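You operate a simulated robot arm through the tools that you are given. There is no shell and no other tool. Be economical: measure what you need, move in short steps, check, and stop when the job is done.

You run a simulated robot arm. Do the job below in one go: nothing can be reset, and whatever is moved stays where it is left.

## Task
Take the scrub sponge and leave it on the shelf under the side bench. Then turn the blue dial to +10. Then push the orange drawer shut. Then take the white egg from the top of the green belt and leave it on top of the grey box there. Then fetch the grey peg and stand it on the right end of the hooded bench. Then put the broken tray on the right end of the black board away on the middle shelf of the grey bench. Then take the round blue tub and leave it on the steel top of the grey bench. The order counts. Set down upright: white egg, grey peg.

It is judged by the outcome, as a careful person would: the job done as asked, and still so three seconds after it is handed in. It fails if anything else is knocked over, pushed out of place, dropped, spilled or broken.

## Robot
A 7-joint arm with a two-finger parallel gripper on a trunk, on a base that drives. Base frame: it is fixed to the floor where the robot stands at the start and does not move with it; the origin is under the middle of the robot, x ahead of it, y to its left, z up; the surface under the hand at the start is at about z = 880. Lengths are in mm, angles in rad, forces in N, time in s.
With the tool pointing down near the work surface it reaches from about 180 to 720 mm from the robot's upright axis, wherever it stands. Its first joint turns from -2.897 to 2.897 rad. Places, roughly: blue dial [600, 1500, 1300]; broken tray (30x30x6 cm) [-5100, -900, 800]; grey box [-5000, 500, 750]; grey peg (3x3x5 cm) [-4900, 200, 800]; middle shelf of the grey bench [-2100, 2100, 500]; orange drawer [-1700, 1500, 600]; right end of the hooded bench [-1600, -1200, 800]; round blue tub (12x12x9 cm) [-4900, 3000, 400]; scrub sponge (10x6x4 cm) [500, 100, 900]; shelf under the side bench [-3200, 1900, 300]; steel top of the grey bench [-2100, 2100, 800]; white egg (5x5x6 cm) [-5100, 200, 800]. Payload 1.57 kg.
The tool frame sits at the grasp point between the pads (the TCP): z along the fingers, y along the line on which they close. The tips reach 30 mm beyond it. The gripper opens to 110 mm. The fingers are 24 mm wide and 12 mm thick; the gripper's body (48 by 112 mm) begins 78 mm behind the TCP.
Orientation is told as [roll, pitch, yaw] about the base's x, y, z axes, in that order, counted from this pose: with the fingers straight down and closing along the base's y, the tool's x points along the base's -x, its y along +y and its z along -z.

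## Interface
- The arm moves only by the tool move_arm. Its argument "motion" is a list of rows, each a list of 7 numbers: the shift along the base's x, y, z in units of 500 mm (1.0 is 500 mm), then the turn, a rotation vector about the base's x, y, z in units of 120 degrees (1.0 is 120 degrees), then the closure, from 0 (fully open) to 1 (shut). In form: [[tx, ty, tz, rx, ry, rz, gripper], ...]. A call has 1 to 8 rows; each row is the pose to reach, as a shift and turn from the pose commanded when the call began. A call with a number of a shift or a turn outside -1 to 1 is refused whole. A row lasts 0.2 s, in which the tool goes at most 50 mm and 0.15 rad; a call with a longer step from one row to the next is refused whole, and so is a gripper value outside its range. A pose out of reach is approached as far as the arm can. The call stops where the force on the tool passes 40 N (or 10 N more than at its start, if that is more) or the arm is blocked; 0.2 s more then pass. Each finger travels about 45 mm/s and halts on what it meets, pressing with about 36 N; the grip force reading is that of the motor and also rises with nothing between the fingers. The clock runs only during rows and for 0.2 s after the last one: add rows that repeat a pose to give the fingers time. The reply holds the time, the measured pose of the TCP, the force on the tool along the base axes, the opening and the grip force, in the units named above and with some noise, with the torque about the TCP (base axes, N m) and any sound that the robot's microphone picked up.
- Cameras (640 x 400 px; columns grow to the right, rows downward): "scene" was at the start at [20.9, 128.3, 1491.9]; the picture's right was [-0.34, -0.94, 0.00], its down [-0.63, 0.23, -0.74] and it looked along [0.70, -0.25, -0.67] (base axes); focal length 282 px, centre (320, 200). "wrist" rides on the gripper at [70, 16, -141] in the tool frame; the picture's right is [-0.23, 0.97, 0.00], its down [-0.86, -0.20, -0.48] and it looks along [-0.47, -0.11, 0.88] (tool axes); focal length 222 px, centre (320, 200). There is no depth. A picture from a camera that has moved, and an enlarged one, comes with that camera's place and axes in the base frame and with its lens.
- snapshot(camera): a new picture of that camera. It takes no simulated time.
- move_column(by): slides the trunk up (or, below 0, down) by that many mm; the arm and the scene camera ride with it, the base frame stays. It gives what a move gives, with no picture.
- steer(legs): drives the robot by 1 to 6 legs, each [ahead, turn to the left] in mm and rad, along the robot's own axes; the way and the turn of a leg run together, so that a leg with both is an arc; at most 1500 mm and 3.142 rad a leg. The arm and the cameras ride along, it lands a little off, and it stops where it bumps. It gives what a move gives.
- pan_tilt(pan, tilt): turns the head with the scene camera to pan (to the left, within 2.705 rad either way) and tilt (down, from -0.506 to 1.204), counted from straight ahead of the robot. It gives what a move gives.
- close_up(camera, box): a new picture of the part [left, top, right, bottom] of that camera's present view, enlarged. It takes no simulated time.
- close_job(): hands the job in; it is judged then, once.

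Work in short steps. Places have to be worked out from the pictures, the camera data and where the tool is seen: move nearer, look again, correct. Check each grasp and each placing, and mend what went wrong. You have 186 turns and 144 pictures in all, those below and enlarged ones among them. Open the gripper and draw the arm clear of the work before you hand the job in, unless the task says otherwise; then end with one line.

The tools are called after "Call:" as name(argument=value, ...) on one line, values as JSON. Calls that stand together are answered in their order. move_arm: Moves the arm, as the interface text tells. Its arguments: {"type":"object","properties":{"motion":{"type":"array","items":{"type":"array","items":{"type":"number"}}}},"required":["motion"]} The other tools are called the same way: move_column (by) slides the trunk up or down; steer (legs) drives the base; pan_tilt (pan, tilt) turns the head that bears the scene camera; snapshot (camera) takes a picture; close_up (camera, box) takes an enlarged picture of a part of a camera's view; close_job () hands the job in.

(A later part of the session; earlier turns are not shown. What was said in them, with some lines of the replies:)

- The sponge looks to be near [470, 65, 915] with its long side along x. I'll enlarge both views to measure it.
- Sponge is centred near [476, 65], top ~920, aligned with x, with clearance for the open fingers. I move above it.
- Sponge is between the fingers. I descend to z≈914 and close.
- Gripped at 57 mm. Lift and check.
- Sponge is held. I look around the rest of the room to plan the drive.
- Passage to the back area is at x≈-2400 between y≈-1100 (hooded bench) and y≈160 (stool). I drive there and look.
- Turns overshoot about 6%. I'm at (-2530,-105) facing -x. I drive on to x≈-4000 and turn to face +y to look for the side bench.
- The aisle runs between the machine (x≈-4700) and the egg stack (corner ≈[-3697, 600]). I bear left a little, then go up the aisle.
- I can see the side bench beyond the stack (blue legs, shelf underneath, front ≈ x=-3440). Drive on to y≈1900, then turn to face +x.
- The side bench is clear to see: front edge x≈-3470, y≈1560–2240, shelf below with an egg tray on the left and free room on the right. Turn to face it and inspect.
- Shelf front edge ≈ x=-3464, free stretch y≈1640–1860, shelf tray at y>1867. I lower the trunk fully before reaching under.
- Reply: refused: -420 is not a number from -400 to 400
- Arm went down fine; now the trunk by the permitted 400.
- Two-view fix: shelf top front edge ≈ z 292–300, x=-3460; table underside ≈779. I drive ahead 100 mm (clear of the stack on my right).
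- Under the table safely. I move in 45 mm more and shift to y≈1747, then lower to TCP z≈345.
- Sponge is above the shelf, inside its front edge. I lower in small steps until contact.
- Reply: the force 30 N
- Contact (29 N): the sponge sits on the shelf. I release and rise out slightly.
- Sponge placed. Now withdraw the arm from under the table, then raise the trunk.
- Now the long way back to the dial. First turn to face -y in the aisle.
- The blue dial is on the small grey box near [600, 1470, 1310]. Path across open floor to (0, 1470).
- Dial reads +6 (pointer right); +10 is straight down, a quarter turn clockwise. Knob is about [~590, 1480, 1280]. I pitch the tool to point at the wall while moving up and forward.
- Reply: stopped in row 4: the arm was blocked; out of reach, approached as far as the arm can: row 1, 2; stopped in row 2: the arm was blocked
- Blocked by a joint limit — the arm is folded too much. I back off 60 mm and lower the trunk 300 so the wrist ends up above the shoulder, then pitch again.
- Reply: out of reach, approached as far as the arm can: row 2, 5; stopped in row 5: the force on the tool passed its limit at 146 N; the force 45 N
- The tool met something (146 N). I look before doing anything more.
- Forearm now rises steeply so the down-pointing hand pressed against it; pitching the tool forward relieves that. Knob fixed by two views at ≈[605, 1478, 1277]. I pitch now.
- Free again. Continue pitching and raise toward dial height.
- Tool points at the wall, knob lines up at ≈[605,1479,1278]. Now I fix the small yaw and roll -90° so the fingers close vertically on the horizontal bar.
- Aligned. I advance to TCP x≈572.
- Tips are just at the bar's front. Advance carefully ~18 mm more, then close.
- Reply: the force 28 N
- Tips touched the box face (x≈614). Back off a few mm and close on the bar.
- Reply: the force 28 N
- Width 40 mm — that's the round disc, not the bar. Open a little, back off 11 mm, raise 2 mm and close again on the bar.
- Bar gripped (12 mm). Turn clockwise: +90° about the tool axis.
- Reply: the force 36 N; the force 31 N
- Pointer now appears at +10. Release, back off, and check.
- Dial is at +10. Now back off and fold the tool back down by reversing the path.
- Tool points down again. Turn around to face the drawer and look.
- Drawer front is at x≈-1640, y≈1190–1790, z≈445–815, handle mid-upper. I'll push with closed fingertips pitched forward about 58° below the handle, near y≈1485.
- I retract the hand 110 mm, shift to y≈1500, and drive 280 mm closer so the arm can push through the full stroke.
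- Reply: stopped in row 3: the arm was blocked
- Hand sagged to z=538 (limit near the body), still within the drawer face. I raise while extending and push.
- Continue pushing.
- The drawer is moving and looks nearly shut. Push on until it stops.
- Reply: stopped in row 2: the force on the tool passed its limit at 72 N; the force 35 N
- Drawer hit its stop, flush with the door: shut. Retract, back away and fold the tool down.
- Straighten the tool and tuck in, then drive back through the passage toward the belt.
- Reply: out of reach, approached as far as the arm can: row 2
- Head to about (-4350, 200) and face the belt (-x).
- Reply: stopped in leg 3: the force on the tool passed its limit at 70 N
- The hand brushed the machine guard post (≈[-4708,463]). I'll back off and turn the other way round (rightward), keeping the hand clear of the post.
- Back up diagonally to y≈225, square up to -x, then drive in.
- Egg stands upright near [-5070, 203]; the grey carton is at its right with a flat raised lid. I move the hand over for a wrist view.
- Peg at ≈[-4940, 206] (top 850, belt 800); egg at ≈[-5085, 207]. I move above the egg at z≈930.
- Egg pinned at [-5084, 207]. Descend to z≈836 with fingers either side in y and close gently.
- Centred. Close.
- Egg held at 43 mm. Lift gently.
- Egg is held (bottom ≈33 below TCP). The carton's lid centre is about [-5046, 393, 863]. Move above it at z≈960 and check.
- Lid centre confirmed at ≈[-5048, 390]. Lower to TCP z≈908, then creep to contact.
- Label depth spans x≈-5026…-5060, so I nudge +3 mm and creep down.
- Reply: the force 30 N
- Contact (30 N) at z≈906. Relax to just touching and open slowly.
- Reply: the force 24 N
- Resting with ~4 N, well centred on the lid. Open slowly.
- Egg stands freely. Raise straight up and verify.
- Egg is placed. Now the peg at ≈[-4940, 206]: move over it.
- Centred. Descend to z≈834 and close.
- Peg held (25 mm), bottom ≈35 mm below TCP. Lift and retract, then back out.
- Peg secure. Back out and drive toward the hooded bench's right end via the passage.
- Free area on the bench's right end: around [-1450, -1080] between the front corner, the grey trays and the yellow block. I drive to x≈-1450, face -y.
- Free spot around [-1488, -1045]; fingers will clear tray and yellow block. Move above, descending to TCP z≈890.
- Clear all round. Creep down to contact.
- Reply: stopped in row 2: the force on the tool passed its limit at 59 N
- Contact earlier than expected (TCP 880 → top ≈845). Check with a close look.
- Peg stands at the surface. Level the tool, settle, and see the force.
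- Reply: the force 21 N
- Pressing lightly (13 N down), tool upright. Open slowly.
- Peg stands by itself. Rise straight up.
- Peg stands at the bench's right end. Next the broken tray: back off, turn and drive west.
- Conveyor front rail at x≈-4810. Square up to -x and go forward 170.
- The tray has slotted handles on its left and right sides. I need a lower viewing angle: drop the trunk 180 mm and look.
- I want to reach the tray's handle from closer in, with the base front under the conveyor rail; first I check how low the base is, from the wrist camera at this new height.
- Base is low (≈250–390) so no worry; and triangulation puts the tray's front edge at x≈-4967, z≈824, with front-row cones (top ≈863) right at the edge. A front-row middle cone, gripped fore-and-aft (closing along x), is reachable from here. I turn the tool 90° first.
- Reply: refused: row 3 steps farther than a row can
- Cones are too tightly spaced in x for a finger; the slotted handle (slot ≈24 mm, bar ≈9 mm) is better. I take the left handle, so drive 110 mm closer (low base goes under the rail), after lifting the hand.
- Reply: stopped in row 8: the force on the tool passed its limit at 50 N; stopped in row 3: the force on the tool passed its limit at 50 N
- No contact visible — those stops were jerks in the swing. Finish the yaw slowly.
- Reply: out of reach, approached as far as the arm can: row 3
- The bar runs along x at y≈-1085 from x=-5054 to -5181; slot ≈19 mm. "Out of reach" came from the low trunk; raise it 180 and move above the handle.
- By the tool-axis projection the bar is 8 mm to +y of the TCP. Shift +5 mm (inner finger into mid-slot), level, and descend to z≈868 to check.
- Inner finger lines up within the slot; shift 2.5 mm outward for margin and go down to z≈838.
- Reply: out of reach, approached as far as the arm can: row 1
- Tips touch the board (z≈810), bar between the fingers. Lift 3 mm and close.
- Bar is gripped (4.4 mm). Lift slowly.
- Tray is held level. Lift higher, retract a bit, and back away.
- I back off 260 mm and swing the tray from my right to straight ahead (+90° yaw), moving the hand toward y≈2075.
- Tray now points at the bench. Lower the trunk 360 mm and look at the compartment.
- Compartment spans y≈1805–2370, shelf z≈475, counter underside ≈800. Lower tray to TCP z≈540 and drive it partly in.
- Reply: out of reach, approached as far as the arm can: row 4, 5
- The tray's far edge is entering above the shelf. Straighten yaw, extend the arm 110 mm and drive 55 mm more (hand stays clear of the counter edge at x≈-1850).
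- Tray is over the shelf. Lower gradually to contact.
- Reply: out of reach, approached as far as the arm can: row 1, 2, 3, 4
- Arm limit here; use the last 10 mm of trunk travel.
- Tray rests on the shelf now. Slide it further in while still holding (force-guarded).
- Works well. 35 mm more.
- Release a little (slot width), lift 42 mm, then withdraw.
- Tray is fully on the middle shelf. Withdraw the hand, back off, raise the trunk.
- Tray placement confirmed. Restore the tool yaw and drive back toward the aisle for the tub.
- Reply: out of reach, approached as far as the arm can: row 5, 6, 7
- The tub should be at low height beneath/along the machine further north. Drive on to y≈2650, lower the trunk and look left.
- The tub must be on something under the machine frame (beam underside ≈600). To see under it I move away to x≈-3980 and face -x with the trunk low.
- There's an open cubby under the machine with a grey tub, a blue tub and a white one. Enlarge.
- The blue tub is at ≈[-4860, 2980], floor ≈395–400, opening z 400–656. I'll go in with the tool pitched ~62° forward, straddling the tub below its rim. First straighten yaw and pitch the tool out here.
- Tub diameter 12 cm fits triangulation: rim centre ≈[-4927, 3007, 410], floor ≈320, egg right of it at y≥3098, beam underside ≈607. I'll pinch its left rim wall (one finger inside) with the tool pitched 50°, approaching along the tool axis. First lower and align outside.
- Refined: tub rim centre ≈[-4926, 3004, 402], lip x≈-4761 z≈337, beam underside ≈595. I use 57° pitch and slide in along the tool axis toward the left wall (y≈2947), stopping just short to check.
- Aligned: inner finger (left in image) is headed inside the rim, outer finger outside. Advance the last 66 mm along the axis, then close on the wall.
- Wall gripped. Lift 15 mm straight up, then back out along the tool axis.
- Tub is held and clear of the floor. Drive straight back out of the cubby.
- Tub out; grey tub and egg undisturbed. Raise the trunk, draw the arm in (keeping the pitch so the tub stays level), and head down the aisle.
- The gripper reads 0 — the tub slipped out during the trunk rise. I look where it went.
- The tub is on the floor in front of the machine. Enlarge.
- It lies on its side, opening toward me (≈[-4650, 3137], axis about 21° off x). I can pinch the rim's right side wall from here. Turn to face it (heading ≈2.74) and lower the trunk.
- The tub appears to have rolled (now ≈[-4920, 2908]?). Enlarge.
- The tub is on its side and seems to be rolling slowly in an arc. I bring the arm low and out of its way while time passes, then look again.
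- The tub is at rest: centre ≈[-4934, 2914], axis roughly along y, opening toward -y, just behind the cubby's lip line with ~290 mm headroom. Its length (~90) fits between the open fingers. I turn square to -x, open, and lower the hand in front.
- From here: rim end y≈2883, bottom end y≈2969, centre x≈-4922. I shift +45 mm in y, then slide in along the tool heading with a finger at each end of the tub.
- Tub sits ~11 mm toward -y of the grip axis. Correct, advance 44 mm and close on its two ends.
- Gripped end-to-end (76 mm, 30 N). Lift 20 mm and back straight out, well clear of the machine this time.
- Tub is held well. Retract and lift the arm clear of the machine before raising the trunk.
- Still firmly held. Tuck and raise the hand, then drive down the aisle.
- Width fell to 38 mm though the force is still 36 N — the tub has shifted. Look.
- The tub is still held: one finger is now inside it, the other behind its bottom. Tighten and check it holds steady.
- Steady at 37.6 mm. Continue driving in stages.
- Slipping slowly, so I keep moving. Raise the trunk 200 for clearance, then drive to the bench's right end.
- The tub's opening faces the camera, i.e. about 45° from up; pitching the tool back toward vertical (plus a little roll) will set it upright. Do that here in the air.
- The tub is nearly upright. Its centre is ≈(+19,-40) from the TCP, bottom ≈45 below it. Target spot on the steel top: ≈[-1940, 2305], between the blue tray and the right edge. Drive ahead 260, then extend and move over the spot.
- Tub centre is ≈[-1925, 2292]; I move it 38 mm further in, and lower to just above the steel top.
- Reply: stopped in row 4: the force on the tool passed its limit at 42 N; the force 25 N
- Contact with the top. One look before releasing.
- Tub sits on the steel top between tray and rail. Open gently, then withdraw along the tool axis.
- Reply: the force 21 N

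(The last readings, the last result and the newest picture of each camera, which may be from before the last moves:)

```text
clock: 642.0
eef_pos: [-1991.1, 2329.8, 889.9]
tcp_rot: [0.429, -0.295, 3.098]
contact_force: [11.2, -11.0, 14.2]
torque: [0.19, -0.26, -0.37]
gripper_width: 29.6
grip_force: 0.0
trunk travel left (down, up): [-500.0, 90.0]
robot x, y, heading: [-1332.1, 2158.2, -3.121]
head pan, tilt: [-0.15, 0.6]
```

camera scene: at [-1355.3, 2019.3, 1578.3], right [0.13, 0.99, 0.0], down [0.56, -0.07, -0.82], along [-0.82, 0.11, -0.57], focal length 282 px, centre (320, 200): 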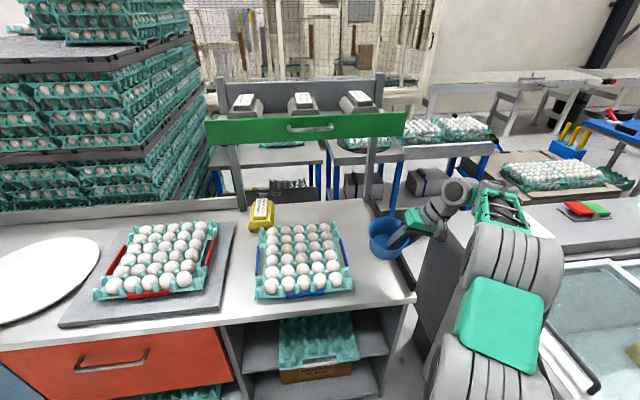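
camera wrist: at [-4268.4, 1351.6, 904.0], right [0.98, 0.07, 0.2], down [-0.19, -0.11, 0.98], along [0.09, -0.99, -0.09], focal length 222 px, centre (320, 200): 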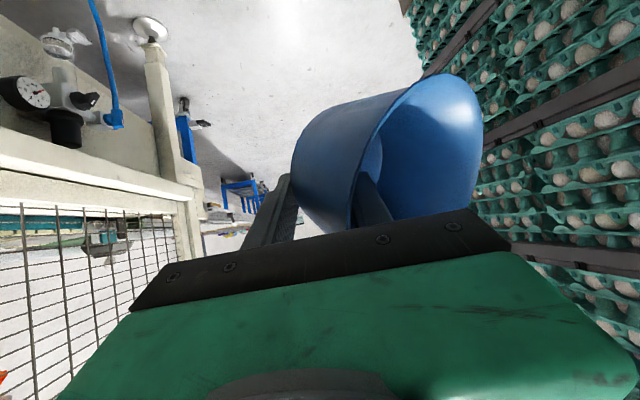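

The fingers don't open — the outer one is against the rail or top. Rise a few mm to free it.

Call:
move_arm(motion=[[0, 0, 0.008, 0, 0, 0, 0.65], [0, 0, 0.016, 0, 0, 0, 0.62], [0, 0, 0.016, 0, 0, 0, 0.62], [0, 0, 0.016, 0, 0, 0, 0.62]])

```text
clock: 643.0
eef_pos: [-1993.6, 2331.5, 894.8]
tcp_rot: [0.43, -0.293, 3.096]
contact_force: [-2.1, -9.7, -0.4]
torque: [-0.02, 0.02, -0.08]
gripper_width: 34.2
grip_force: 0.1
trunk travel left (down, up): [-500.0, 90.0]
robot x, y, heading: [-1328.8, 2157.3, -3.126]
head pan, tilt: [-0.15, 0.6]
```

Outer finger lightly touches the rail; enough slack now. Withdraw along the tool axis slowly.

Call:
move_arm(motion=[[0.003, 0.002, 0.02, 0, 0, 0, 0.67], [0.01, 0.014, 0.045, 0, 0, 0, 0.67], [0.02, 0.03, 0.08, 0, 0, 0, 0.67], [0.03, 0.048, 0.115, 0, 0, 0, 0.67], [0.04, 0.065, 0.15, 0, 0, 0, 0.67]])

Call:
close_up(camera="scene", box=[320, 180, 460, 300])

```text
clock: 644.1
eef_pos: [-1972.1, 2364.7, 970.1]
tcp_rot: [0.43, -0.291, 3.097]
contact_force: [-1.1, 0.5, -1.0]
torque: [-0.03, -0.01, 0.03]
gripper_width: 36.4
grip_force: 0.0
trunk travel left (down, up): [-500.0, 90.0]
robot x, y, heading: [-1331.0, 2159.3, -3.125]
head pan, tilt: [-0.15, 0.6]
```

```text
3.33 times, centred on (390, 240) of scene
camera zoom: at [-1354.8, 2019.0, 1578.2], right [0.13, 0.99, 0.0], down [0.56, -0.07, -0.83], along [-0.82, 0.11, -0.56], focal length 942 px, centre (87, 67)
```

zoom: 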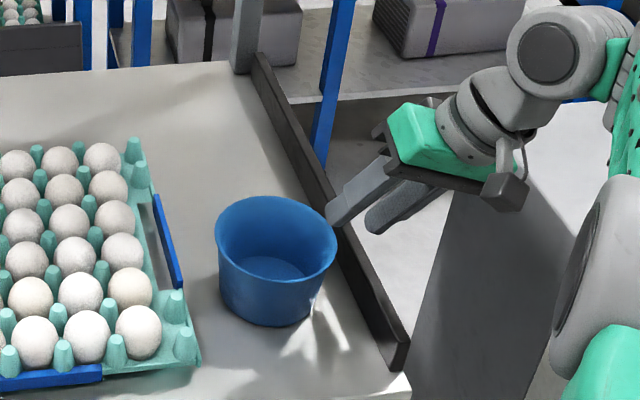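

The tub stands upright on the steel top. Rise further, then back off and open the gripper.

Call:
move_arm(motion=[[0.015, 0.02, 0.05, 0, 0, 0, 0.67], [0.03, 0.04, 0.11, 0, 0, 0, 0.67], [0.04, 0.04, 0.18, 0, 0, 0, 0.67], [0.06, 0.04, 0.25, 0, 0, 0, 0.5], [0.12, 0.02, 0.3, 0, 0, 0, 0.3], [0.2, 0, 0.32, 0, 0, 0, 0], [0.28, 0, 0.32, 0, 0, 0, 0]])

Call:
steer(legs=[[-350, 0]])

Call:
snapshot(camera="scene")

```text
clock: 645.8
eef_pos: [-1831.1, 2364.6, 1128.2]
tcp_rot: [0.431, -0.292, 3.094]
contact_force: [-0.2, -0.5, -0.6]
torque: [0.0, -0.01, -0.02]
gripper_width: 110.0
grip_force: 0.0
out of reach, approached as far as the arm can: row 2, 3, 4, 5, 6, 7
trunk travel left (down, up): [-500.0, 90.0]
robot x, y, heading: [-1333.6, 2156.9, -3.124]
head pan, tilt: [-0.15, 0.6]
```

```text
clock: 648.1
eef_pos: [-1469.3, 2373.9, 1127.5]
tcp_rot: [0.43, -0.294, 3.092]
contact_force: [0.2, 0.3, 0.7]
torque: [0.02, 0.03, -0.01]
gripper_width: 110.2
grip_force: 0.1
trunk travel left (down, up): [-500.0, 90.0]
robot x, y, heading: [-972.4, 2165.2, -3.129]
head pan, tilt: [-0.15, 0.6]
```

```text
0 pictures are left
camera scene: at [-992.8, 2025.7, 1578.3], right [0.13, 0.99, 0.0], down [0.56, -0.08, -0.83], along [-0.82, 0.11, -0.56], focal length 282 px, centre (320, 200)
```

scene: 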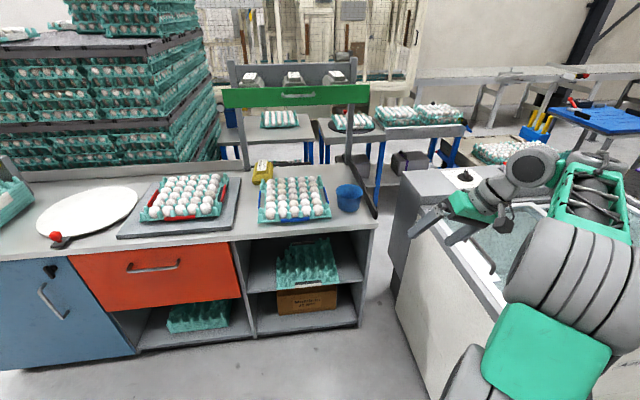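

The last picture shows the tub upright on the steel top, the tray on the middle shelf and the drawer shut. The gripper is open and the arm is clear, so I hand in.

Call:
close_job()

```text
The job is handed in.
```

All seven steps were carried out in order and the job is handed in, but I dropped the blue tub on the floor on the way. I picked it up, and it now stands upright on the steel top of the grey bench. The hand also bumped the machine's guard post once; I saw nothing out of place there afterwards.
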